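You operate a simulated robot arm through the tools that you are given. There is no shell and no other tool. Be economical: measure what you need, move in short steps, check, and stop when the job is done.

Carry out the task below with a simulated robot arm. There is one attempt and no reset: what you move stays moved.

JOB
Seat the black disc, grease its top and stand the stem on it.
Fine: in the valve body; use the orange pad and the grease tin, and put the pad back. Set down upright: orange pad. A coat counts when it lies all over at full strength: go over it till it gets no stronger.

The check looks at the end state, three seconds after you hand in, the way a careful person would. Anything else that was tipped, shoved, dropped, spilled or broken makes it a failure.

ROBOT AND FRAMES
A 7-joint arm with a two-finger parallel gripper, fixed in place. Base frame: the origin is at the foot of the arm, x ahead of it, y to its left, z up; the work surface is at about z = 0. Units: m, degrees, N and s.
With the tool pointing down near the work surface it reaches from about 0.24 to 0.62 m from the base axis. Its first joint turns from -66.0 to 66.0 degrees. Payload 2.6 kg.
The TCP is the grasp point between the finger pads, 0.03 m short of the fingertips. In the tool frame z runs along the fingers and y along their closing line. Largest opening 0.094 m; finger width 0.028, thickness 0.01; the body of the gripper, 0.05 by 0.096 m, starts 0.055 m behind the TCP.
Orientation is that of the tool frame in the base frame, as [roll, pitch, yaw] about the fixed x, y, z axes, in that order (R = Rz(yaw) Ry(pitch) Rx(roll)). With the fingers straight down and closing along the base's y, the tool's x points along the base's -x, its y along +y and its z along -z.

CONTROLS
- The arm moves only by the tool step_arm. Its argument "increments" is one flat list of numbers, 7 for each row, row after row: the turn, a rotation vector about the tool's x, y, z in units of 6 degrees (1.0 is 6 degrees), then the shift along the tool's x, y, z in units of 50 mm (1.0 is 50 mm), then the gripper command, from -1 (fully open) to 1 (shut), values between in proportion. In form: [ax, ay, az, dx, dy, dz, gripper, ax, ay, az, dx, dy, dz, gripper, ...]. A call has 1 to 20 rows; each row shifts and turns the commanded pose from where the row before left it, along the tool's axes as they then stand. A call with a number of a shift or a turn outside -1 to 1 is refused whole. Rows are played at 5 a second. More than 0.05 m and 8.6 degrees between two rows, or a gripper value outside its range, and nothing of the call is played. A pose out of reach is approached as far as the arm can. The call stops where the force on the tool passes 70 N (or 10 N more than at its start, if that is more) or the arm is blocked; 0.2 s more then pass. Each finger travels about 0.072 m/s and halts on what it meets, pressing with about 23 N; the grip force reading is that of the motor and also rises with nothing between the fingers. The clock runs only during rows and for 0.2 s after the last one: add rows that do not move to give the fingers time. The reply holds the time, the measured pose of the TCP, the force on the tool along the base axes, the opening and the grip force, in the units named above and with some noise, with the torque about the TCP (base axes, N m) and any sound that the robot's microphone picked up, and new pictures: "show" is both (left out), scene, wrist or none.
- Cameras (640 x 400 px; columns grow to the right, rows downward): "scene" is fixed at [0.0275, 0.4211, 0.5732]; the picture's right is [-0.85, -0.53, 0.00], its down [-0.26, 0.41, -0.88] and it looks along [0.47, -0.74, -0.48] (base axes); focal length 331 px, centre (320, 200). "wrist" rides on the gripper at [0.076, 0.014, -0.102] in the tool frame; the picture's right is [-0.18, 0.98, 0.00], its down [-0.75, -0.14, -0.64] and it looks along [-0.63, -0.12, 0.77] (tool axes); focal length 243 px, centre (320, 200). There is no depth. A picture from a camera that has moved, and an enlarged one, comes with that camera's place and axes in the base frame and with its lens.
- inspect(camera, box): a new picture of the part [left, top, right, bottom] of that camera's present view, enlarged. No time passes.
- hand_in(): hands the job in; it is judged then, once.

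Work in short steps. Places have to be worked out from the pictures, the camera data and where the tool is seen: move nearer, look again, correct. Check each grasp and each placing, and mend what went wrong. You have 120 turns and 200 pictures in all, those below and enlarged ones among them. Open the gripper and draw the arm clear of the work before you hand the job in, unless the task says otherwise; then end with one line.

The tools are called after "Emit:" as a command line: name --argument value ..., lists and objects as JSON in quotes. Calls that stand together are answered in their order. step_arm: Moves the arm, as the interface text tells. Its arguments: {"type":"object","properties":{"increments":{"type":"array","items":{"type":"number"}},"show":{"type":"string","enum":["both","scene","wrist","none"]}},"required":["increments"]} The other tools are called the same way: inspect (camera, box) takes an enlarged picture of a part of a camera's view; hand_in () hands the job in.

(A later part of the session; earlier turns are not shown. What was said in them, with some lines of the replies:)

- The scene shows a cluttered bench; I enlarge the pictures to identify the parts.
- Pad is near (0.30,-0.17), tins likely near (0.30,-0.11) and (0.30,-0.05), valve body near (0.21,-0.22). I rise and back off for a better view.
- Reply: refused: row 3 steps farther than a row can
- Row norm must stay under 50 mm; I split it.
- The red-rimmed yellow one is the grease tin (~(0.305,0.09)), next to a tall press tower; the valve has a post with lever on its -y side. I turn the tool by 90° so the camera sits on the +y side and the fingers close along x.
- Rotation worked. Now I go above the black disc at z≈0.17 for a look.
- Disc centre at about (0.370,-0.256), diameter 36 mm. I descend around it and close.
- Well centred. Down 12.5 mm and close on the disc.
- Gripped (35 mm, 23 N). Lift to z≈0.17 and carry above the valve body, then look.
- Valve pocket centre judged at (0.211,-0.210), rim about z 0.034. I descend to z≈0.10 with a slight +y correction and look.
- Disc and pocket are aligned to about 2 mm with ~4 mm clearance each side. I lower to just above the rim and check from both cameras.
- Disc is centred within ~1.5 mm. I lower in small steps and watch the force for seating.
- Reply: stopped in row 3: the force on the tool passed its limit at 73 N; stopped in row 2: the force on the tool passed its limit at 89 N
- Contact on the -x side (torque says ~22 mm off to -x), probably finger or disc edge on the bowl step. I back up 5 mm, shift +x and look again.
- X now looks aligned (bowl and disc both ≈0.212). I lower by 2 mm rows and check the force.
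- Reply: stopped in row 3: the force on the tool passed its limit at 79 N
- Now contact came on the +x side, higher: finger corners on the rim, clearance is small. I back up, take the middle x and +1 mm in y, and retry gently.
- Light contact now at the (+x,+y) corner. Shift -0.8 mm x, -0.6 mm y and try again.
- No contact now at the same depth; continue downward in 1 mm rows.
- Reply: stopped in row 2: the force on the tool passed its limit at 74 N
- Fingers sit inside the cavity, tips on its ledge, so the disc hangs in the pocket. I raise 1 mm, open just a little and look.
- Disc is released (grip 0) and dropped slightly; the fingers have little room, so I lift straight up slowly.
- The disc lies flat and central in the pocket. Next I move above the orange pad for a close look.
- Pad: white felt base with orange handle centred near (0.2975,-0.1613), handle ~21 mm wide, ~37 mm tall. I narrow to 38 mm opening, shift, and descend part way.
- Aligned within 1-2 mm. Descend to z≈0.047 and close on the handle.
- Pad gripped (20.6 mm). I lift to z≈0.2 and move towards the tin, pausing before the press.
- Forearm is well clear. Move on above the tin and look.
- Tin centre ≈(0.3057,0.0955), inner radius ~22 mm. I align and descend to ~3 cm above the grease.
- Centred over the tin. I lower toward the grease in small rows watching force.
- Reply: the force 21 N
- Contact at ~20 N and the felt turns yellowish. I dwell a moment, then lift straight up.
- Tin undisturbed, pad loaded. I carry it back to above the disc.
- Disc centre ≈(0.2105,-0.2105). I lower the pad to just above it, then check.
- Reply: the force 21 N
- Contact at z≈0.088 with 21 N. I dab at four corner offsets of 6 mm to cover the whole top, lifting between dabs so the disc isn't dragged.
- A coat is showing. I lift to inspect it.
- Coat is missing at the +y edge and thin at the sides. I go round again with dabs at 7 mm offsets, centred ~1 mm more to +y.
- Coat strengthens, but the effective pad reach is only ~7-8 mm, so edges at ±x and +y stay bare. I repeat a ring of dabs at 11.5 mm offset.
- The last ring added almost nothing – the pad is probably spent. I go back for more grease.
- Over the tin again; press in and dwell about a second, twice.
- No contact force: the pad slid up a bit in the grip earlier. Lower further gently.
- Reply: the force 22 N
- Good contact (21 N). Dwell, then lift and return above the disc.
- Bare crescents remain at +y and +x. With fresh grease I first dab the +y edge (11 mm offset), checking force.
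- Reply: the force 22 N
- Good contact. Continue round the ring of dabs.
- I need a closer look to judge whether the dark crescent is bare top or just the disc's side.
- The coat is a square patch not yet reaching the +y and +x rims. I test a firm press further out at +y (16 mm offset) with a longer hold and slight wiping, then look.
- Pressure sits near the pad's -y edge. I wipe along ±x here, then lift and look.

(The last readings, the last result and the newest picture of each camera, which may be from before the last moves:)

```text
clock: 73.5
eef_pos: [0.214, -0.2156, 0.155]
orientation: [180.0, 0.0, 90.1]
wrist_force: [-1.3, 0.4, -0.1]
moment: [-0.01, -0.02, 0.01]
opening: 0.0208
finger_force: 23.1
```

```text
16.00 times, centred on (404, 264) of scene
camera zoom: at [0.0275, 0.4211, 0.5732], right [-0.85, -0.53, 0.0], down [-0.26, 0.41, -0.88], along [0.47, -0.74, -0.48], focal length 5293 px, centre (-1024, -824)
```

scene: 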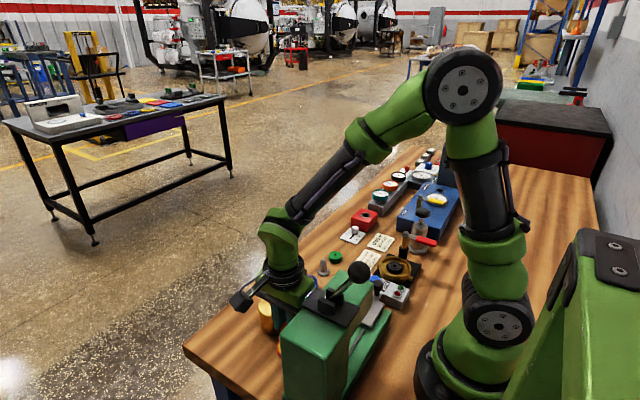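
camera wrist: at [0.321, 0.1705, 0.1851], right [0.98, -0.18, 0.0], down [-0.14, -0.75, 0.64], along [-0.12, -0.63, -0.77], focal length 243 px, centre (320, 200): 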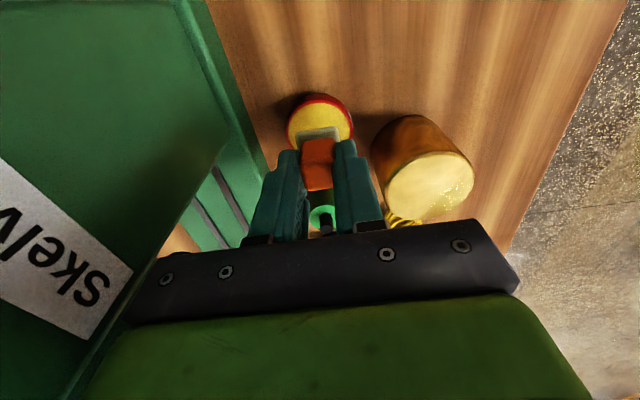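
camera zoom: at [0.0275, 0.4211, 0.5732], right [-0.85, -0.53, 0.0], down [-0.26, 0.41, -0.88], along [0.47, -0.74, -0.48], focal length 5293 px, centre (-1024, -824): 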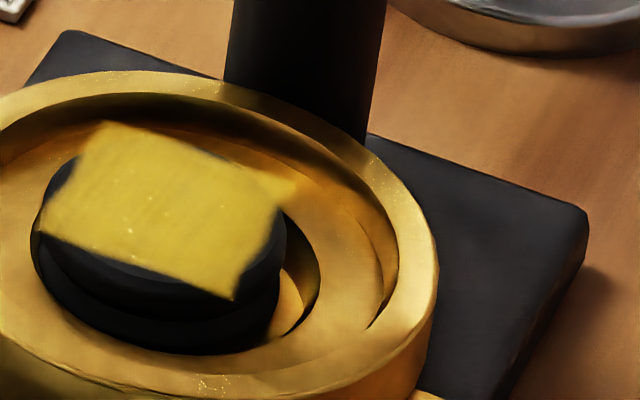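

Wiping is what transfers: the coat is now strong yellow over the whole square coat area. I make serpentine strokes over the whole disc to even it out.

Emit:
step_arm --increments '[0, 0, 0, -0.05, -0.22, 0.7, 0.8, 0, 0, 0, 0, 0, 0.6, 0.8, 0, 0, 0, 0, 0, 0, 0.8, 0, 0, 0, 0, 0, 0.1, 0.8, 0, 0, 0, 0, 0.14, 0, 0.8, 0, 0, 0, 0, 0.14, 0, 0.8, 0, 0, 0, 0, 0.14, 0, 0.8, 0, 0, 0, 0.16, 0, 0, 0.8, 0, 0, 0, 0, -0.14, 0, 0.8, 0, 0, 0, 0, -0.14, 0, 0.8, 0, 0, 0, 0, -0.14, 0, 0.8, 0, 0, 0, 0.16, 0, 0, 0.8, 0, 0, 0, 0, 0.14, 0, 0.8, 0, 0, 0, 0, 0.14, 0, 0.8, 0, 0, 0, 0, 0.14, 0, 0.8]' --show "none"

Emit:
step_arm --increments '[0, 0, 0, 0, -0.2, 0, 0.8, 0, 0, 0, 0, 0, -0.2, 0.8, 0, 0, 0, -0.3, 0, -0.7, 0.8, 0, 0, 0, 0, 0, -0.5, 0.8, 0, 0, 0, 0, 0, 0, 0.8]' --show "none"

Emit:
inspect --camera "wrist" --box '[280, 50, 376, 122]'

Emit:
inspect --camera "scene" --box '[388, 250, 416, 278]'

```text
clock: 76.7
eef_pos: [0.2237, -0.2019, 0.0845]
orientation: [179.9, 0.0, 90.0]
wrist_force: [-2.9, 0.0, 1.9]
moment: [0.0, 0.13, -0.02]
opening: 0.0207
finger_force: 22.8
```

```text
clock: 77.9
eef_pos: [0.2134, -0.218, 0.1532]
orientation: [180.0, -0.1, 90.0]
wrist_force: [-0.3, -0.9, -0.1]
moment: [0.0, 0.03, 0.0]
opening: 0.0206
finger_force: 22.2
```

```text
5.56 times, centred on (328, 86) of wrist
camera zoom: at [0.2289, -0.1416, 0.2577], right [0.98, -0.18, 0.0], down [-0.14, -0.75, 0.64], along [-0.12, -0.63, -0.77], focal length 1348 px, centre (276, 833)
```

zoom: 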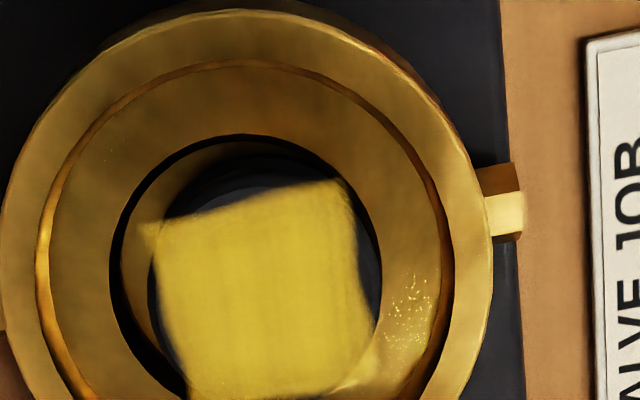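

```text
14.29 times, centred on (402, 264) of scene
camera zoom: at [0.0275, 0.4211, 0.5732], right [-0.85, -0.53, 0.0], down [-0.26, 0.41, -0.88], along [0.47, -0.74, -0.48], focal length 4726 px, centre (-851, -714)
```

zoom: 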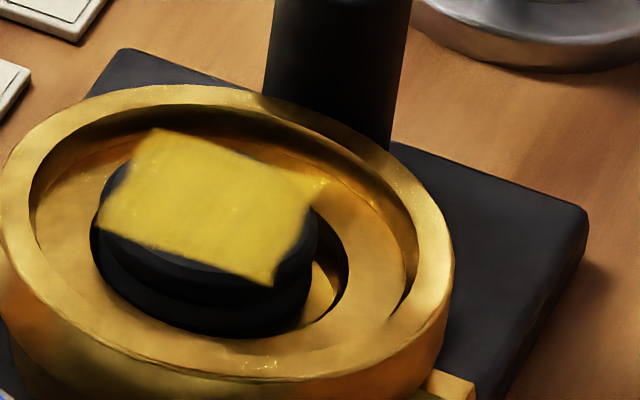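

Even yellow coat. I do one more pass, slightly deeper with strokes along y, to see if it still gets stronger.

Emit:
step_arm --increments '[0, 0, 0, 0.0, -0.2, 0.7, 0.8, 0, 0, 0, 0, 0, 0.6, 0.8, 0, 0, 0, 0, 0, 0, 0.8, 0, 0, 0, 0, 0, 0.12, 0.8, 0, 0, 0, 0.14, 0, 0, 0.8, 0, 0, 0, 0.14, 0, 0, 0.8, 0, 0, 0, 0.14, 0, 0, 0.8, 0, 0, 0, 0, 0.16, 0, 0.8, 0, 0, 0, -0.14, 0, 0, 0.8, 0, 0, 0, -0.14, 0, 0, 0.8, 0, 0, 0, -0.14, 0, 0, 0.8, 0, 0, 0, 0, 0.16, 0, 0.8, 0, 0, 0, 0.14, 0, 0, 0.8, 0, 0, 0, 0.14, 0, 0, 0.8, 0, 0, 0, 0.14, 0, 0, 0.8, 0, 0, 0, 0, 0, -0.2, 0.8, 0, 0, 0, -0.4, -0.1, -0.7, 0.8, 0, 0, 0, 0, 0, -0.52, 0.8, 0, 0, 0, 0, 0, 0, 0.8]' --show "none"

Emit:
inspect --camera "wrist" --box '[280, 50, 376, 122]'

Emit:
inspect --camera "scene" --box '[388, 250, 416, 278]'

```text
clock: 81.9
eef_pos: [0.2147, -0.2146, 0.156]
orientation: [180.0, 0.0, 90.0]
wrist_force: [0.5, 0.1, 0.6]
moment: [-0.05, 0.0, -0.03]
opening: 0.0209
finger_force: 23.5
```

```text
5.56 times, centred on (328, 86) of wrist
camera zoom: at [0.2296, -0.1403, 0.2592], right [0.98, -0.18, 0.0], down [-0.14, -0.75, 0.64], along [-0.12, -0.63, -0.77], focal length 1348 px, centre (276, 833)
```

zoom: 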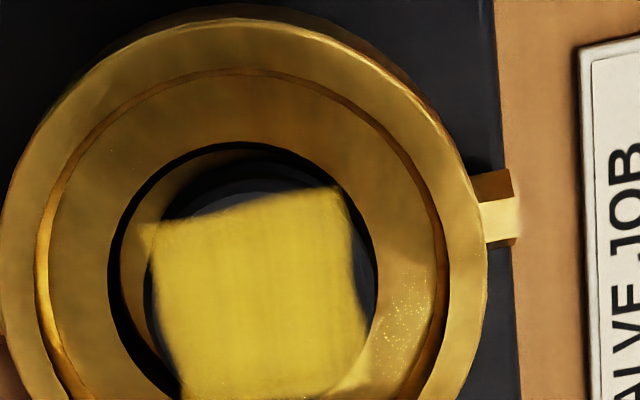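

```text
14.29 times, centred on (402, 264) of scene
camera zoom: at [0.0275, 0.4211, 0.5732], right [-0.85, -0.53, 0.0], down [-0.26, 0.41, -0.88], along [0.47, -0.74, -0.48], focal length 4726 px, centre (-851, -714)
```

zoom: 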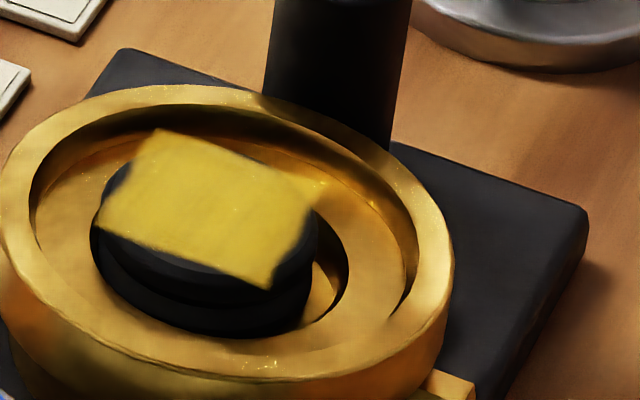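

No visible change, but the pad may be dry; I re-dip once to be sure the strength is at its limit.

Emit:
step_arm --increments '[0, 0, 0, 0, 0, -0.9, 0.8, 0, 0, 0, 0.42, 0.65, 0, 0.8, 0, 0, 0, 0.52, 0.6, 0, 0.8, 0, 0, 0, 0.52, 0.58, 0, 0.8, 0, 0, 0, 0.95, 0, 0, 0.8, 0, 0, 0, 0.95, 0, 0, 0.8, 0, 0, 0, 0.95, 0, 0, 0.8, 0, 0, 0, 0.95, 0, 0, 0.8, 0, 0, 0, 0.95, 0, 0, 0.8, 0, 0, 0, 0, 0, 0.9, 0.8, 0, 0, 0, 0, 0, 0.9, 0.8, 0, 0, 0, 0, 0, 0.8, 0.8, 0, 0, 0, 0, 0, 0, 0.8]' --show "none"

Emit:
inspect --camera "wrist" --box '[250, 70, 390, 190]'

```text
clock: 84.7
eef_pos: [0.3062, 0.0946, 0.0701]
orientation: [-179.9, -0.1, 90.0]
wrist_force: [0.0, -0.9, -0.4]
moment: [-0.02, -0.03, 0.01]
opening: 0.0209
finger_force: 23.3
```

```text
3.33 times, centred on (320, 130) of wrist
camera zoom: at [0.3223, 0.1697, 0.1741], right [0.98, -0.18, 0.0], down [-0.14, -0.75, 0.64], along [-0.12, -0.63, -0.77], focal length 809 px, centre (320, 433)
```

zoom: 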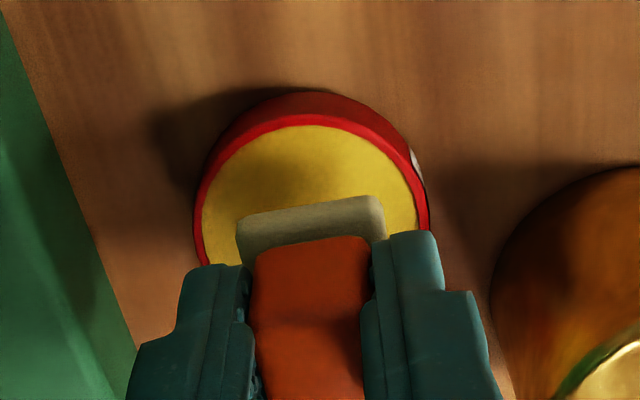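

Pad is slightly tilted/raised in the grip; pressing in the tin will level it. Lower to contact.

Emit:
step_arm --increments '[0, 0, 0, 0.01, 0, 0.1, 0.8, 0, 0, 0, 0, 0, 0.08, 0.8, 0, 0, 0, 0, 0, 0.02, 0.8, 0, 0, 0, 0, 0, 0, 0.8]' --show "none"

```text
clock: 85.7
eef_pos: [0.3082, 0.0945, 0.0608]
orientation: [179.9, 0.1, 90.0]
wrist_force: [-1.1, 0.1, 0.9]
moment: [0.03, 0.04, 0.02]
opening: 0.0206
finger_force: 23.5
```

Emit:
step_arm --increments '[0, 0, 0, 0, -0.02, 0.03, 0.8, 0, 0, 0, 0, 0, 0.02, 0.8, 0, 0, 0, 0, 0, 0.02, 0.8]' --show "none"

```text
clock: 86.5
eef_pos: [0.3066, 0.0953, 0.0565]
orientation: [-180.0, 0.0, 90.1]
wrist_force: [-1.0, -1.4, 3.3]
moment: [0.0, 0.07, 0.04]
opening: 0.0207
finger_force: 23.3
```

Emit:
step_arm --increments '[0, 0, 0, 0, 0, 0.03, 0.8, 0, 0, 0, 0, 0, 0, 0.8, 0, 0, 0, 0, 0, 0, 0.8]' --show "none"

Emit:
inspect --camera "wrist" --box '[250, 70, 390, 190]'

```text
clock: 87.3
eef_pos: [0.3061, 0.095, 0.0553]
orientation: [179.8, -0.1, 90.0]
wrist_force: [-4.8, -1.8, 28.1]
moment: [0.02, 0.14, -0.02]
opening: 0.0206
finger_force: 23.2
```

```text
3.33 times, centred on (320, 130) of wrist
camera zoom: at [0.3208, 0.1707, 0.1592], right [0.98, -0.18, 0.0], down [-0.14, -0.75, 0.64], along [-0.12, -0.63, -0.77], focal length 809 px, centre (320, 433)
```

zoom: 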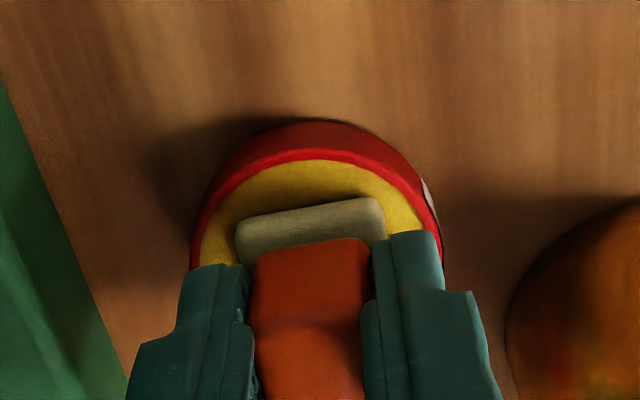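

Pressed 28 N. Lift, return to the valve.

Emit:
step_arm --increments '[0, 0, 0, 0, 0, 0, 0.8, 0, 0, 0, 0, 0, -0.3, 0.8, 0, 0, 0, 0, 0, -0.9, 0.8, 0, 0, 0, 0, 0, -0.9, 0.8, 0, 0, 0, 0, 0, -0.9, 0.8, 0, 0, 0, -0.95, 0, 0, 0.8, 0, 0, 0, -0.95, 0, 0, 0.8, 0, 0, 0, -0.95, 0, 0, 0.8, 0, 0, 0, -0.95, 0, 0, 0.8, 0, 0, 0, -0.95, 0, 0, 0.8, 0, 0, 0, -0.5, -0.6, 0, 0.8, 0, 0, 0, -0.5, -0.6, 0, 0.8, 0, 0, 0, -0.4, -0.7, 0, 0.8, 0, 0, 0, 0, 0, 0.8, 0.8, 0, 0, 0, 0, 0, 0.7, 0.8, 0, 0, 0, 0, 0, 0, 0.8]' --show "none"

Emit:
inspect --camera "wrist" --box '[250, 50, 390, 190]'

Emit:
inspect --camera "scene" --box '[370, 215, 430, 285]'

```text
clock: 90.7
eef_pos: [0.2094, -0.212, 0.1281]
orientation: [-180.0, 0.0, 90.0]
wrist_force: [0.4, -0.9, -0.2]
moment: [0.0, -0.03, -0.01]
opening: 0.0208
finger_force: 23.3
```

```text
2.86 times, centred on (320, 120) of wrist
camera zoom: at [0.2243, -0.1375, 0.2322], right [0.98, -0.18, 0.0], down [-0.14, -0.75, 0.64], along [-0.12, -0.63, -0.77], focal length 693 px, centre (320, 429)
```

zoom: 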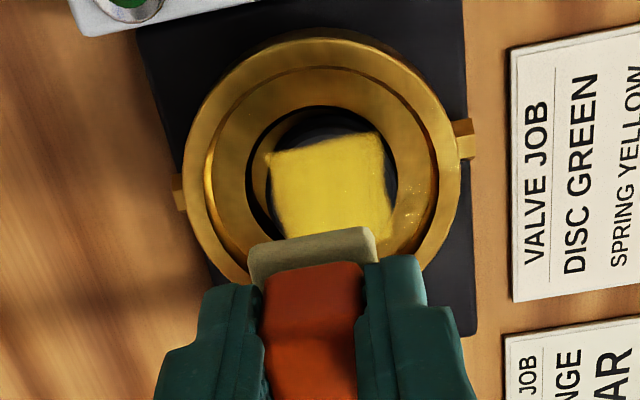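

```text
5.71 times, centred on (400, 250) of scene
camera zoom: at [0.0275, 0.4211, 0.5732], right [-0.85, -0.53, 0.0], down [-0.26, 0.41, -0.88], along [0.47, -0.74, -0.48], focal length 1890 px, centre (-137, -86)
```

zoom: 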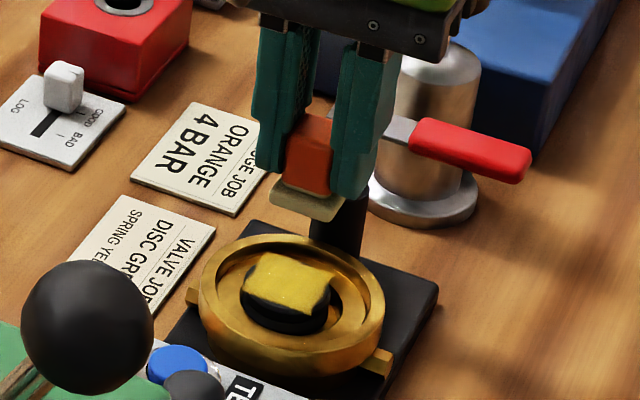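

Serpentine wipe again: first find contact height.

Emit:
step_arm --increments '[0, 0, 0, -0.15, -0.1, 0.5, 0.8, 0, 0, 0, 0, 0, 0.42, 0.8, 0, 0, 0, 0, 0, 0, 0.8, 0, 0, 0, 0, 0, 0.04, 0.8, 0, 0, 0, 0, 0, 0.02, 0.8, 0, 0, 0, 0, 0, 0, 0.8]' --show "none"

```text
clock: 92.1
eef_pos: [0.2059, -0.2223, 0.0817]
orientation: [179.8, 0.2, 90.0]
wrist_force: [-6.4, 2.0, 43.2]
moment: [0.33, 0.16, 0.07]
opening: 0.0208
finger_force: 23.5
```

Too firm (43 N): ease up 2 mm and stroke.

Emit:
step_arm --increments '[0, 0, 0, 0, 0, -0.04, 0.8, 0, 0, 0, 0, 0.14, 0, 0.8, 0, 0, 0, 0, 0.14, 0, 0.8, 0, 0, 0, 0, 0.14, 0, 0.8, 0, 0, 0, 0.16, 0, 0, 0.8, 0, 0, 0, 0, -0.14, 0, 0.8, 0, 0, 0, 0, -0.14, 0, 0.8, 0, 0, 0, 0, -0.14, 0, 0.8, 0, 0, 0, 0.16, 0, 0, 0.8, 0, 0, 0, 0, 0.14, 0, 0.8, 0, 0, 0, 0, 0.14, 0, 0.8, 0, 0, 0, 0, 0.14, 0, 0.8, 0, 0, 0, 0.12, 0, 0, 0.8, 0, 0, 0, 0, -0.14, 0, 0.8, 0, 0, 0, 0, -0.14, 0, 0.8, 0, 0, 0, 0, -0.14, 0, 0.8]' --show "none"

Emit:
step_arm --increments '[0, 0, 0, 0, 0, -0.2, 0.8, 0, 0, 0, -0.44, 0.2, -0.7, 0.8, 0, 0, 0, 0, 0, -0.5, 0.8, 0, 0, 0, 0, 0, 0, 0.8]' --show "none"

Emit:
inspect --camera "wrist" --box '[280, 50, 376, 122]'

Emit:
inspect --camera "scene" --box '[388, 250, 416, 278]'

```text
clock: 95.5
eef_pos: [0.2059, -0.1991, 0.0828]
orientation: [180.0, 0.0, 90.0]
wrist_force: [1.3, 0.6, 2.6]
moment: [-0.03, -0.06, 0.01]
opening: 0.021
finger_force: 23.6
```

```text
clock: 96.5
eef_pos: [0.2147, -0.22, 0.1542]
orientation: [180.0, 0.0, 89.9]
wrist_force: [0.0, 0.6, -0.6]
moment: [0.02, 0.04, 0.0]
opening: 0.0208
finger_force: 23.1
```

```text
5.56 times, centred on (328, 86) of wrist
camera zoom: at [0.2309, -0.1446, 0.2568], right [0.98, -0.18, 0.0], down [-0.14, -0.75, 0.64], along [-0.12, -0.63, -0.77], focal length 1348 px, centre (276, 833)
```

zoom: 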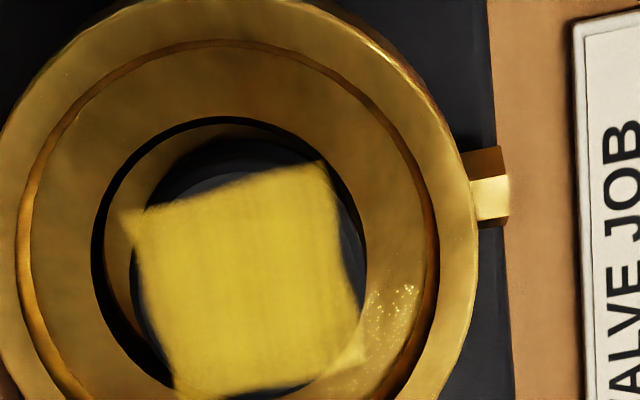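

```text
14.29 times, centred on (402, 264) of scene
camera zoom: at [0.0275, 0.4211, 0.5732], right [-0.85, -0.53, 0.0], down [-0.26, 0.41, -0.88], along [0.47, -0.74, -0.48], focal length 4726 px, centre (-851, -714)
```

zoom: 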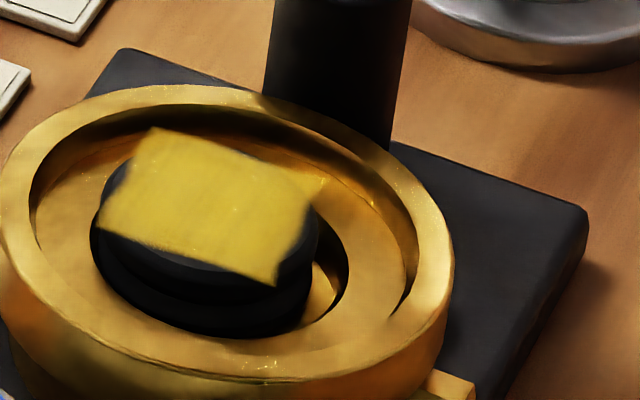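

Coat unchanged after fresh grease – saturated and uniform. Now return the pad to its place at (0.297,-0.163).

Emit:
step_arm --increments '[0, 0, 0, 0.38, 0.55, 0, 0.8, 0, 0, 0, 0.38, 0.55, 0, 0.8, 0, 0, 0, 0.38, 0.54, 0, 0.8, 0, 0, 0, 0, 0, 0.9, 0.8, 0, 0, 0, 0, 0, 0.9, 0.8, 0, 0, 0, 0, 0, 0, 0.8]' --show "wrist"

Emit:
inspect --camera "scene" --box '[310, 210, 390, 290]'

```text
clock: 97.9
eef_pos: [0.2972, -0.1631, 0.0616]
orientation: [180.0, 0.0, 90.0]
wrist_force: [0.0, -0.8, 0.3]
moment: [-0.02, 0.02, -0.03]
opening: 0.0207
finger_force: 22.7
camera wrist: at [0.3127, -0.0876, 0.1652], right [0.98, -0.18, 0.0], down [-0.14, -0.75, 0.64], along [-0.12, -0.63, -0.77], focal length 243 px, centre (320, 200)
```

wrist: 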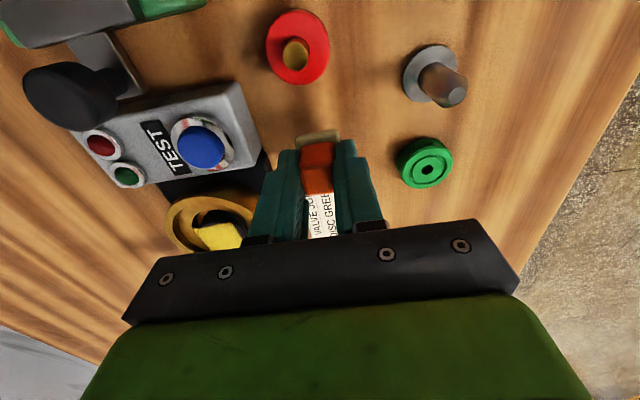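

```text
5.00 times, centred on (350, 250) of scene
camera zoom: at [0.0275, 0.4211, 0.5732], right [-0.85, -0.53, 0.0], down [-0.26, 0.41, -0.88], along [0.47, -0.74, -0.48], focal length 1654 px, centre (170, -50)
```

zoom: 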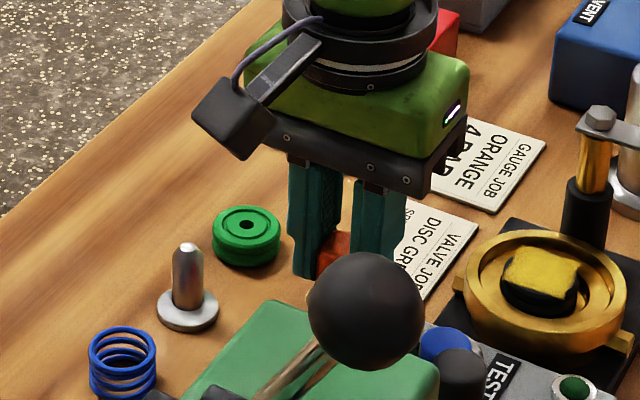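

Lower the pad to the table in small steps until contact.

Emit:
step_arm --increments '[0, 0, 0, 0, 0, 0.3, 0.8, 0, 0, 0, 0, 0, 0.08, 0.8, 0, 0, 0, 0, 0, 0.04, 0.8, 0, 0, 0, 0, 0, 0, 0.8]' --show "none"

```text
clock: 98.9
eef_pos: [0.2964, -0.1642, 0.0411]
orientation: [180.0, 0.0, 90.0]
wrist_force: [1.6, -0.2, -1.2]
moment: [-0.01, 0.0, 0.02]
opening: 0.0207
finger_force: 22.4
```

Emit:
step_arm --increments '[0, 0, 0, 0, 0, 0.03, 0.8, 0, 0, 0, 0, 0, 0.03, 0.8]' --show "none"

```text
clock: 99.5
eef_pos: [0.2985, -0.1619, 0.0403]
orientation: [179.8, 0.0, 90.0]
wrist_force: [-10.7, 8.3, 45.8]
moment: [0.25, 0.44, -0.01]
opening: 0.0208
finger_force: 23.3
```

Pad pressed flat on the table. Ease up 2.5 mm, open a little, and rise.

Emit:
step_arm --increments '[0, 0, 0, 0, 0, -0.05, 0.8, 0, 0, 0, 0, 0, 0, 0.5, 0, 0, 0, 0, 0, 0, 0.19, 0, 0, 0, 0, 0, 0, 0.19, 0, 0, 0, 0, 0, -0.6, 0.19, 0, 0, 0, 0, 0, -0.9, 0.19, 0, 0, 0, 0, 0, -0.6, 0.19, 0, 0, 0, 0, 0, 0, 0.19]' --show "wrist"

Emit:
inspect --camera "wrist" --box '[260, 20, 420, 140]'

```text
clock: 101.3
eef_pos: [0.2995, -0.1633, 0.148]
orientation: [-180.0, 0.1, 89.9]
wrist_force: [-0.3, 0.1, -0.3]
moment: [0.03, 0.01, 0.03]
opening: 0.038
finger_force: 0.1
camera wrist: at [0.3135, -0.0875, 0.2507], right [0.98, -0.18, 0.0], down [-0.14, -0.75, 0.64], along [-0.12, -0.63, -0.77], focal length 243 px, centre (320, 200)
```

wrist: 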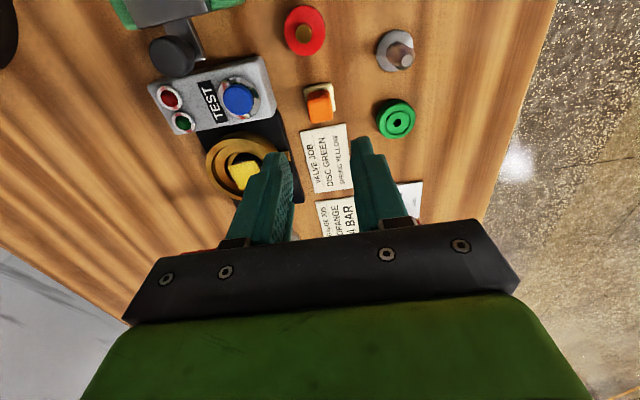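

```text
3.33 times, centred on (340, 80) of wrist
camera zoom: at [0.3135, -0.0875, 0.2507], right [0.98, -0.18, 0.0], down [-0.14, -0.75, 0.64], along [-0.12, -0.63, -0.77], focal length 809 px, centre (253, 600)
```

zoom: 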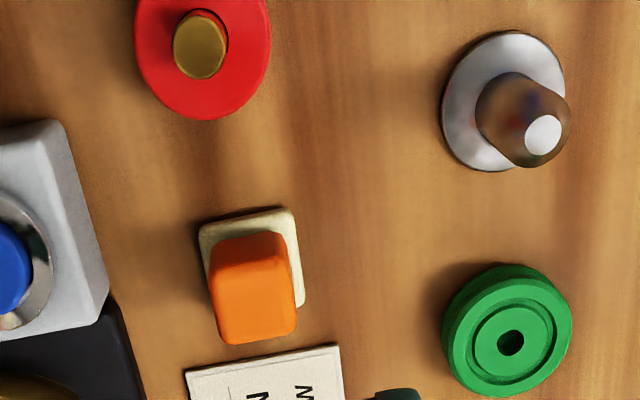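

Pad back upright in its place. Stem is at about (0.370,-0.1355), ~43 mm tall. I move above it and look.

Emit:
step_arm --increments '[0, 0, 0, 0.28, 0.7, 0, 0.19, 0, 0, 0, 0.28, 0.71, 0, 0.19, 0, 0, 0, 0, 0, 0.8, 0.19, 0, 0, 0, 0, 0, 0, 0.19]' --show "wrist"

Emit:
inspect --camera "wrist" --box '[250, 50, 390, 190]'

```text
clock: 102.3
eef_pos: [0.3688, -0.136, 0.1069]
orientation: [-179.9, 0.0, 90.0]
wrist_force: [-0.2, 0.2, 0.0]
moment: [0.03, -0.01, -0.03]
opening: 0.0382
finger_force: 0.1
camera wrist: at [0.3839, -0.0592, 0.2106], right [0.98, -0.18, 0.0], down [-0.14, -0.75, 0.64], along [-0.12, -0.63, -0.77], focal length 243 px, centre (320, 200)
```

wrist: 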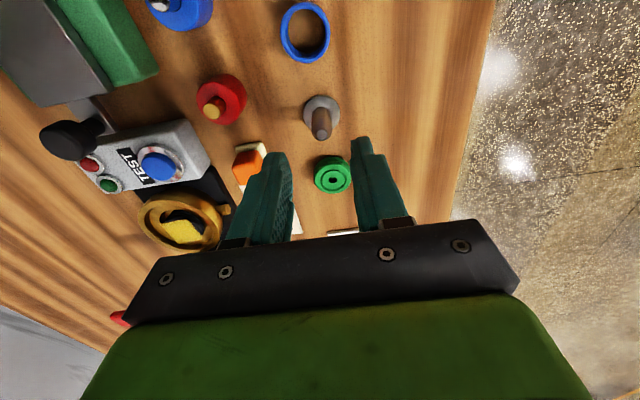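

```text
2.86 times, centred on (320, 120) of wrist
camera zoom: at [0.3839, -0.0592, 0.2106], right [0.98, -0.18, 0.0], down [-0.14, -0.75, 0.64], along [-0.12, -0.63, -0.77], focal length 693 px, centre (320, 429)
```

zoom: 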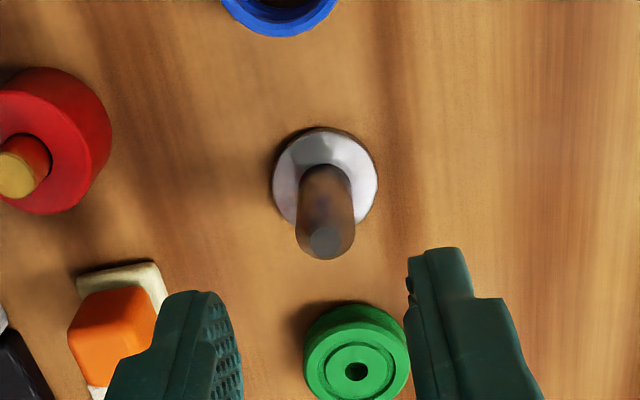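

Stem centre ≈(0.3708,-0.134). Descend around the rod to z≈0.044 and close.

Emit:
step_arm --increments '[0, 0, 0, 0.04, 0.035, 0.6, 0.19, 0, 0, 0, 0, 0, 0.66, 0.19, 0, 0, 0, 0, 0, 0, 0.19, 0, 0, 0, 0, 0, 0, 0.5, 0, 0, 0, 0, 0, 0, 0.8, 0, 0, 0, 0, 0, 0, 0.9]' --show "wrist"

Emit:
inspect --camera "scene" --box '[290, 230, 360, 290]'

```text
clock: 103.7
eef_pos: [0.3692, -0.1326, 0.0446]
orientation: [-180.0, 0.0, 90.0]
wrist_force: [0.4, 0.0, -0.7]
moment: [0.01, -0.01, -0.02]
opening: 0.0149
finger_force: 23.0
camera wrist: at [0.3849, -0.057, 0.1476], right [0.98, -0.18, 0.0], down [-0.14, -0.75, 0.64], along [-0.12, -0.63, -0.77], focal length 243 px, centre (320, 200)
```

wrist: 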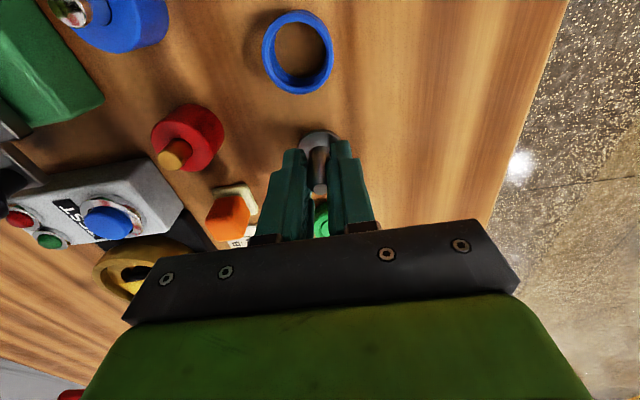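

```text
6.67 times, centred on (325, 260) of scene
camera zoom: at [0.0275, 0.4211, 0.5732], right [-0.85, -0.53, 0.0], down [-0.26, 0.41, -0.88], along [0.47, -0.74, -0.48], focal length 2205 px, centre (287, -200)
```

zoom: 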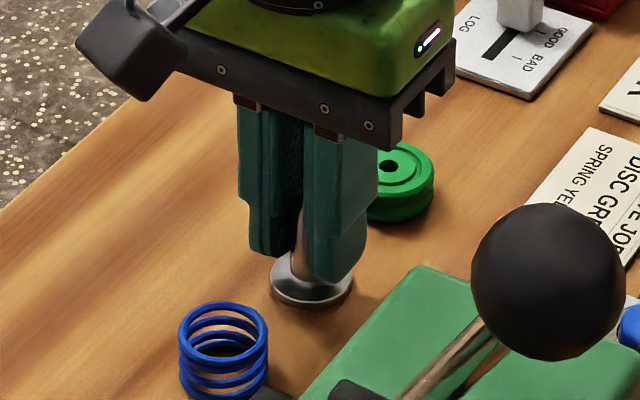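

Stem gripped. Lift and carry above the disc.

Emit:
step_arm --increments '[0, 0, 0, 0, 0, -0.8, 0.9, 0, 0, 0, 0, 0, -0.8, 0.9, 0, 0, 0, 0, 0, -0.8, 0.9, 0, 0, 0, -0.39, -0.78, 0, 0.9, 0, 0, 0, -0.39, -0.78, 0, 0.9, 0, 0, 0, -0.39, -0.78, 0, 0.9, 0, 0, 0, -0.39, -0.78, 0, 0.9, 0, 0, 0, 0, 0, 0, 0.9]' --show "wrist"

Emit:
inspect --camera "wrist" --box '[260, 40, 380, 180]'

Emit:
inspect --camera "scene" --box '[370, 205, 430, 285]'

```text
clock: 105.5
eef_pos: [0.2135, -0.21, 0.163]
orientation: [180.0, 0.0, 90.1]
wrist_force: [-0.1, 0.4, -0.6]
moment: [0.02, 0.03, -0.03]
opening: 0.0149
finger_force: 22.8
camera wrist: at [0.2281, -0.1347, 0.2663], right [0.98, -0.18, 0.0], down [-0.14, -0.75, 0.64], along [-0.12, -0.63, -0.77], focal length 243 px, centre (320, 200)
```

wrist: 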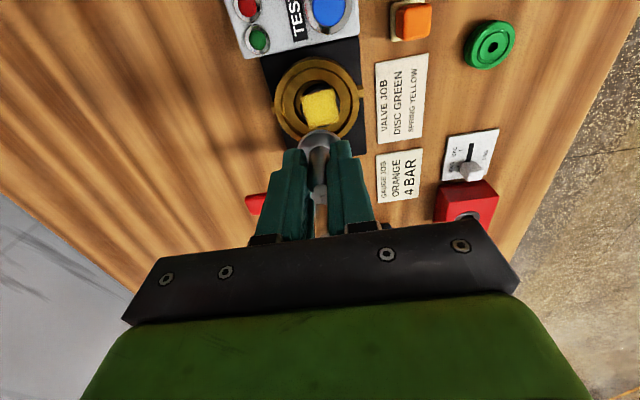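

```text
2.86 times, centred on (320, 110) of wrist
camera zoom: at [0.2281, -0.1347, 0.2663], right [0.98, -0.18, 0.0], down [-0.14, -0.75, 0.64], along [-0.12, -0.63, -0.77], focal length 693 px, centre (320, 457)
```

zoom: 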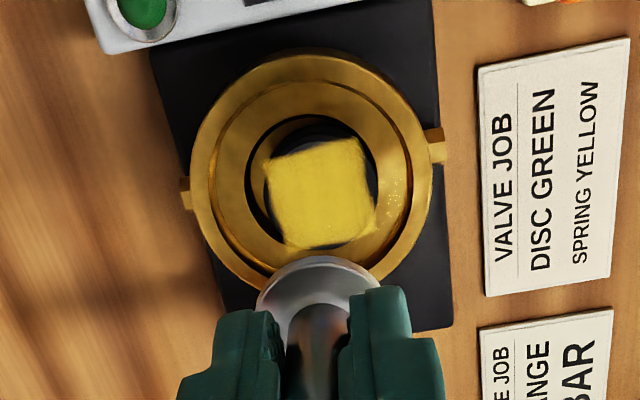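

```text
5.00 times, centred on (400, 245) of scene
camera zoom: at [0.0275, 0.4211, 0.5732], right [-0.85, -0.53, 0.0], down [-0.26, 0.41, -0.88], along [0.47, -0.74, -0.48], focal length 1654 px, centre (-80, -25)
```

zoom: 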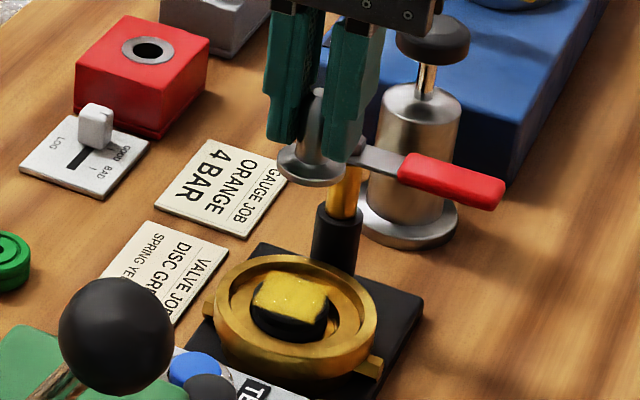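

Target disc centre ≈(0.213,-0.211). Lower the stem to ~7 mm above and check alignment.

Emit:
step_arm --increments '[0, 0, 0, -0.02, 0, 0.7, 0.9, 0, 0, 0, 0, 0, 0.7, 0.9, 0, 0, 0, 0, 0, 0, 0.9]' --show "none"

Emit:
inspect --camera "wrist" --box '[270, 70, 370, 170]'

Emit:
inspect --camera "scene" --box '[380, 240, 420, 280]'

```text
clock: 106.3
eef_pos: [0.2143, -0.2108, 0.0926]
orientation: [179.9, 0.0, 90.0]
wrist_force: [0.3, 0.8, -0.2]
moment: [0.02, -0.03, 0.0]
opening: 0.0147
finger_force: 22.9
```

```text
4.00 times, centred on (320, 120) of wrist
camera zoom: at [0.2289, -0.1361, 0.1963], right [0.98, -0.18, 0.0], down [-0.14, -0.75, 0.64], along [-0.12, -0.63, -0.77], focal length 970 px, centre (320, 520)
```

zoom: 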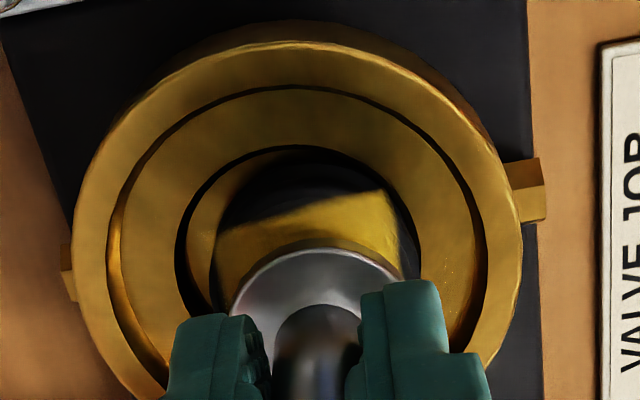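

```text
10.00 times, centred on (400, 260) of scene
camera zoom: at [0.0275, 0.4211, 0.5732], right [-0.85, -0.53, 0.0], down [-0.26, 0.41, -0.88], along [0.47, -0.74, -0.48], focal length 3308 px, centre (-480, -400)
```

zoom: 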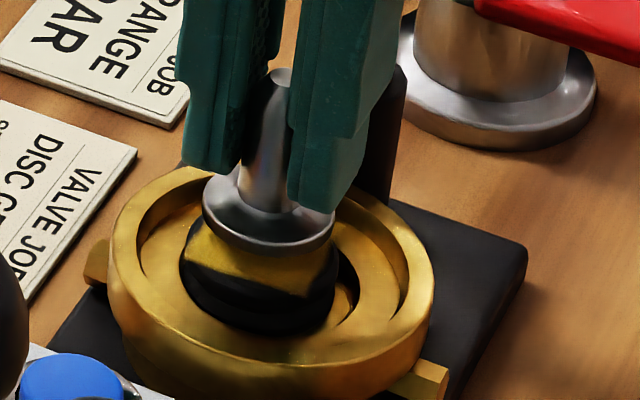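

Aligned within 1-2 mm. Lower gently to contact.

Emit:
step_arm --increments '[0, 0, 0, 0, 0.01, 0.08, 0.9, 0, 0, 0, 0, 0, 0.04, 0.9, 0, 0, 0, 0, 0, 0, 0.9]' --show "none"

Emit:
inspect --camera "scene" --box '[380, 240, 420, 280]'

```text
clock: 107.1
eef_pos: [0.2143, -0.2115, 0.0872]
orientation: [-180.0, -0.1, 89.9]
wrist_force: [-0.4, -0.5, -0.8]
moment: [-0.02, 0.02, -0.02]
opening: 0.015
finger_force: 23.1
```

```text
10.00 times, centred on (400, 260) of scene
camera zoom: at [0.0275, 0.4211, 0.5732], right [-0.85, -0.53, 0.0], down [-0.26, 0.41, -0.88], along [0.47, -0.74, -0.48], focal length 3308 px, centre (-480, -400)
```

zoom: 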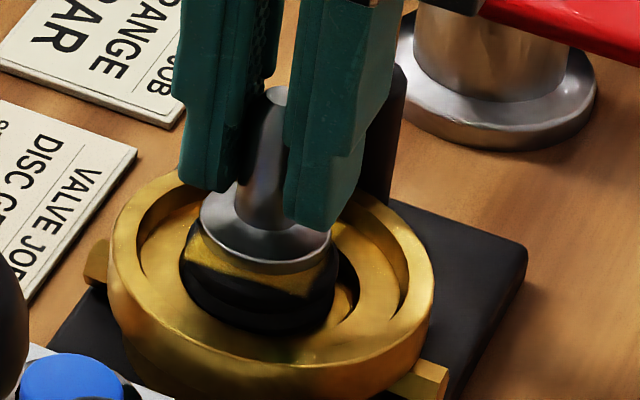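

Emit:
step_arm --increments '[0, 0, 0, 0.01, 0, 0.025, 0.9, 0, 0, 0, 0, 0, 0.02, 0.9, 0, 0, 0, 0, 0, 0, 0.9]' --show "none"

```text
clock: 107.9
eef_pos: [0.2138, -0.2116, 0.0859]
orientation: [179.9, 0.0, 89.9]
wrist_force: [-1.0, 1.6, 15.7]
moment: [0.04, 0.07, -0.02]
opening: 0.0149
finger_force: 22.9
```

Stem rests on the disc (16 N). Open the fingers and inspect before rising.

Emit:
step_arm --increments '[0, 0, 0, 0, 0, -0.015, 0.9, 0, 0, 0, 0, 0, 0, 0.5, 0, 0, 0, 0, 0, 0, 0.36, 0, 0, 0, 0, 0, 0, 0.36]' --show "none"

Emit:
inspect --camera "scene" --box '[380, 240, 420, 280]'

Emit:
inspect --camera "wrist" --box '[270, 90, 370, 190]'

```text
clock: 108.9
eef_pos: [0.2132, -0.2118, 0.0843]
orientation: [-179.9, 0.1, 90.1]
wrist_force: [0.2, 0.0, -0.8]
moment: [-0.02, 0.01, 0.01]
opening: 0.0302
finger_force: 0.1
```

```text
10.00 times, centred on (400, 260) of scene
camera zoom: at [0.0275, 0.4211, 0.5732], right [-0.85, -0.53, 0.0], down [-0.26, 0.41, -0.88], along [0.47, -0.74, -0.48], focal length 3308 px, centre (-480, -400)
```

zoom: 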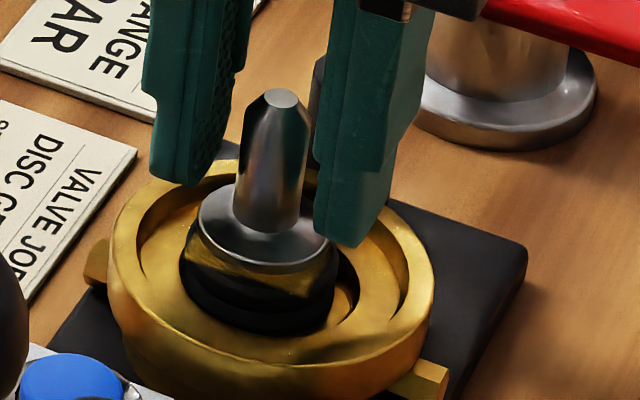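

```text
4.00 times, centred on (320, 140) of wrist
camera zoom: at [0.2293, -0.1363, 0.1893], right [0.98, -0.18, 0.0], down [-0.14, -0.75, 0.64], along [-0.12, -0.63, -0.77], focal length 970 px, centre (320, 440)
```

zoom: 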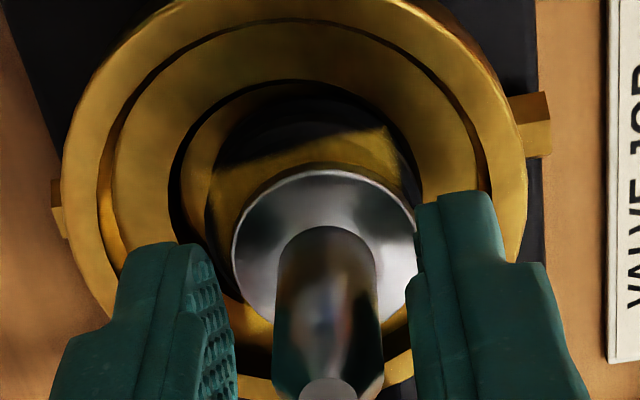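

Stem stands upright, but about 2-3 mm off disc centre (-y, slightly +x). I regrip, lift a hair, and recentre.

Emit:
step_arm --increments '[0, 0, 0, 0, 0, 0, 0.6, 0, 0, 0, 0, 0, 0, 0.9, 0, 0, 0, 0, 0, 0, 0.9, 0, 0, 0, 0, 0, -0.08, 0.9, 0, 0, 0, 0.045, -0.025, 0, 0.9, 0, 0, 0, 0, 0, 0, 0.9]' --show "none"

Emit:
inspect --camera "wrist" --box '[270, 90, 370, 190]'

Emit:
inspect --camera "scene" --box '[380, 240, 420, 280]'

```text
clock: 110.3
eef_pos: [0.2126, -0.2082, 0.0901]
orientation: [180.0, 0.0, 90.0]
wrist_force: [-0.4, 0.4, -1.2]
moment: [-0.04, -0.04, -0.01]
opening: 0.015
finger_force: 22.6
```

```text
4.00 times, centred on (320, 140) of wrist
camera zoom: at [0.2282, -0.134, 0.1933], right [0.98, -0.18, 0.0], down [-0.14, -0.75, 0.64], along [-0.12, -0.63, -0.77], focal length 970 px, centre (320, 440)
```

zoom: 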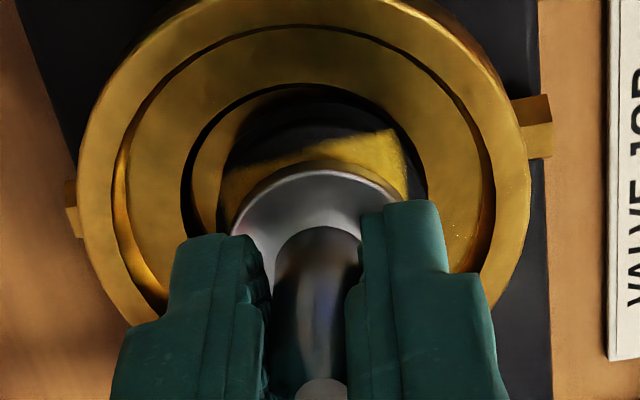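

```text
10.00 times, centred on (400, 260) of scene
camera zoom: at [0.0275, 0.4211, 0.5732], right [-0.85, -0.53, 0.0], down [-0.26, 0.41, -0.88], along [0.47, -0.74, -0.48], focal length 3308 px, centre (-480, -400)
```

zoom: 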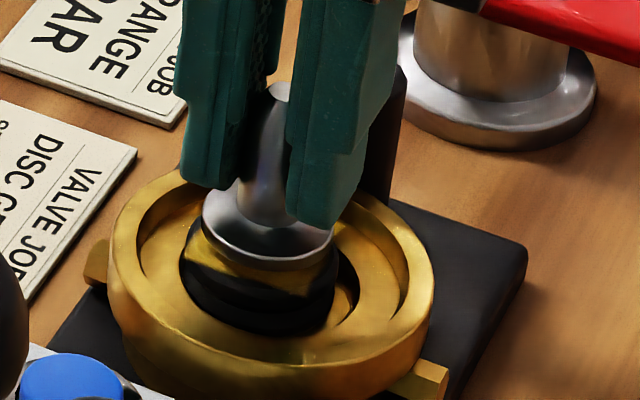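

Emit:
step_arm --increments '[0, 0, 0, 0, 0.01, 0.05, 0.9, 0, 0, 0, 0, 0, 0.04, 0.9, 0, 0, 0, 0, 0, 0, 0.9]' --show "none"

```text
clock: 111.1
eef_pos: [0.2131, -0.2094, 0.0846]
orientation: [179.9, 0.0, 90.0]
wrist_force: [-1.2, 1.3, 9.2]
moment: [0.0, 0.08, -0.05]
opening: 0.0149
finger_force: 22.6
```

Contact at 9 N. Release and look.

Emit:
step_arm --increments '[0, 0, 0, 0, 0, 0, 0.5, 0, 0, 0, 0, 0, 0, 0.36, 0, 0, 0, 0, 0, 0, 0.36, 0, 0, 0, 0, 0, -0.5, 0.36, 0, 0, 0, 0, 0, -0.9, 0.36, 0, 0, 0, 0, 0, -0.9, 0.36, 0, 0, 0, 0, 0, 0, 0.36]' --show "wrist"

Emit:
inspect --camera "scene" --box '[380, 240, 420, 280]'

Emit:
inspect --camera "wrist" --box '[260, 30, 380, 130]'

```text
clock: 112.7
eef_pos: [0.2137, -0.2106, 0.2011]
orientation: [-179.9, 0.0, 90.1]
wrist_force: [0.7, 0.6, -0.4]
moment: [-0.03, 0.0, 0.01]
opening: 0.03
finger_force: 0.1
camera wrist: at [0.2291, -0.1343, 0.3049], right [0.98, -0.18, 0.0], down [-0.14, -0.75, 0.64], along [-0.12, -0.63, -0.77], focal length 243 px, centre (320, 200)
```

wrist: 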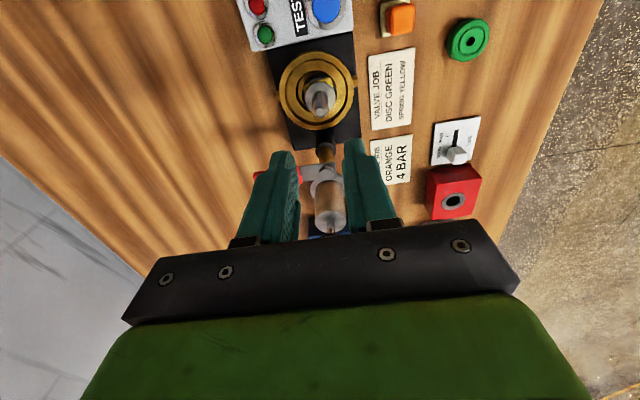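

```text
10.00 times, centred on (400, 260) of scene
camera zoom: at [0.0275, 0.4211, 0.5732], right [-0.85, -0.53, 0.0], down [-0.26, 0.41, -0.88], along [0.47, -0.74, -0.48], focal length 3308 px, centre (-480, -400)
```

zoom: 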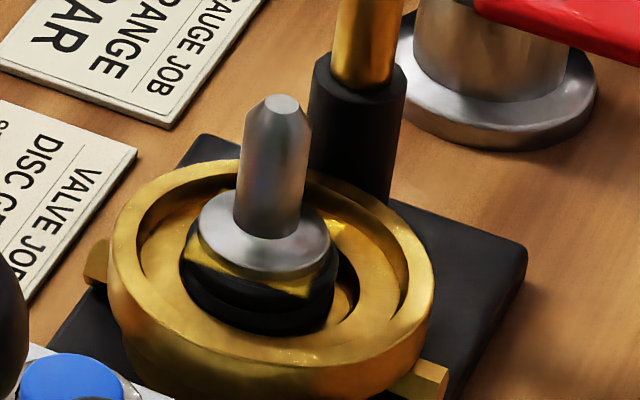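

```text
4.00 times, centred on (320, 80) of wrist
camera zoom: at [0.2291, -0.1343, 0.3049], right [0.98, -0.18, 0.0], down [-0.14, -0.75, 0.64], along [-0.12, -0.63, -0.77], focal length 970 px, centre (320, 680)
```

zoom: 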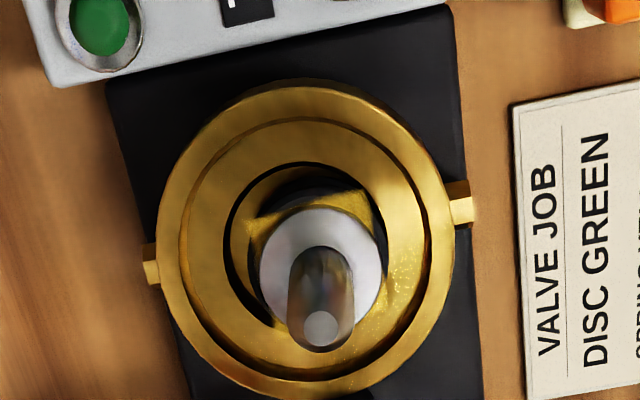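

Stem stands upright and centred on the greased disc. I open the gripper, draw the arm clear and check the whole scene.

Emit:
step_arm --increments '[0, 0, 0, 0, 0, -0.9, -1, 0, 0, 0, 0, 0, -0.9, -1, 0, 0, 0, 0, 0.7, -0.5, -1, 0, 0, 0, 0, 0.7, 0, -1, 0, 0, 0, 0, 0.7, 0, -1, 0, 0, 0, 0, 0, 0, -1]' --show "both"

Emit:
inspect --camera "scene" --box '[240, 200, 450, 340]'

```text
clock: 114.1
eef_pos: [0.3182, -0.2075, 0.3144]
orientation: [180.0, 0.0, 89.9]
wrist_force: [-0.8, -0.2, 0.7]
moment: [-0.01, 0.0, 0.04]
opening: 0.0939
finger_force: 0.0
camera wrist: at [0.3334, -0.1337, 0.4186], right [0.98, -0.18, 0.0], down [-0.14, -0.75, 0.64], along [-0.12, -0.63, -0.77], focal length 243 px, centre (320, 200)
```

scene: 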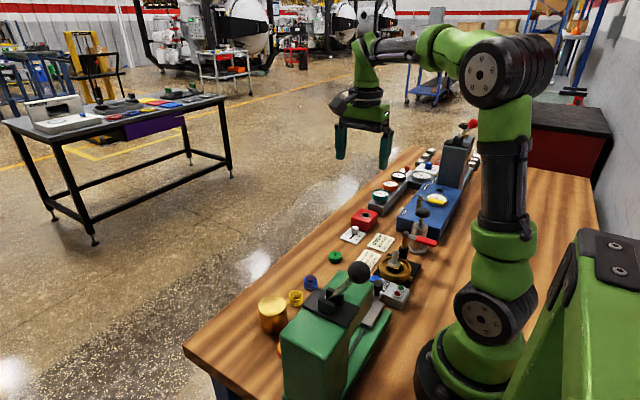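
wrist: 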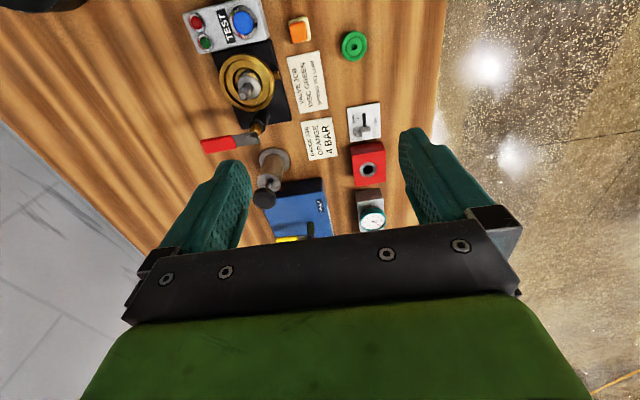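

```text
2.86 times, centred on (345, 270) of scene
camera zoom: at [0.0275, 0.4211, 0.5732], right [-0.85, -0.53, 0.0], down [-0.26, 0.41, -0.88], along [0.47, -0.74, -0.48], focal length 945 px, centre (249, 0)
```

zoom: 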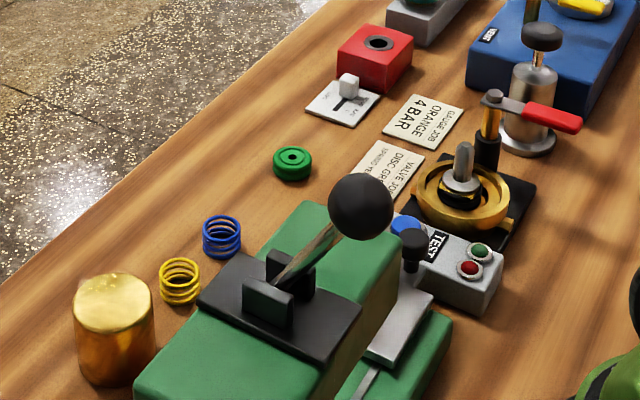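

Everything is in place: disc seated and greased, stem upright on it, pad back upright, nothing else disturbed. Handing in.

Emit:
hand_in

```text
The job is handed in.
```

I handed in the job: the black disc is seated in the valve body, its top is greased, the stem stands upright on it, and the orange pad is back in its place, upright.
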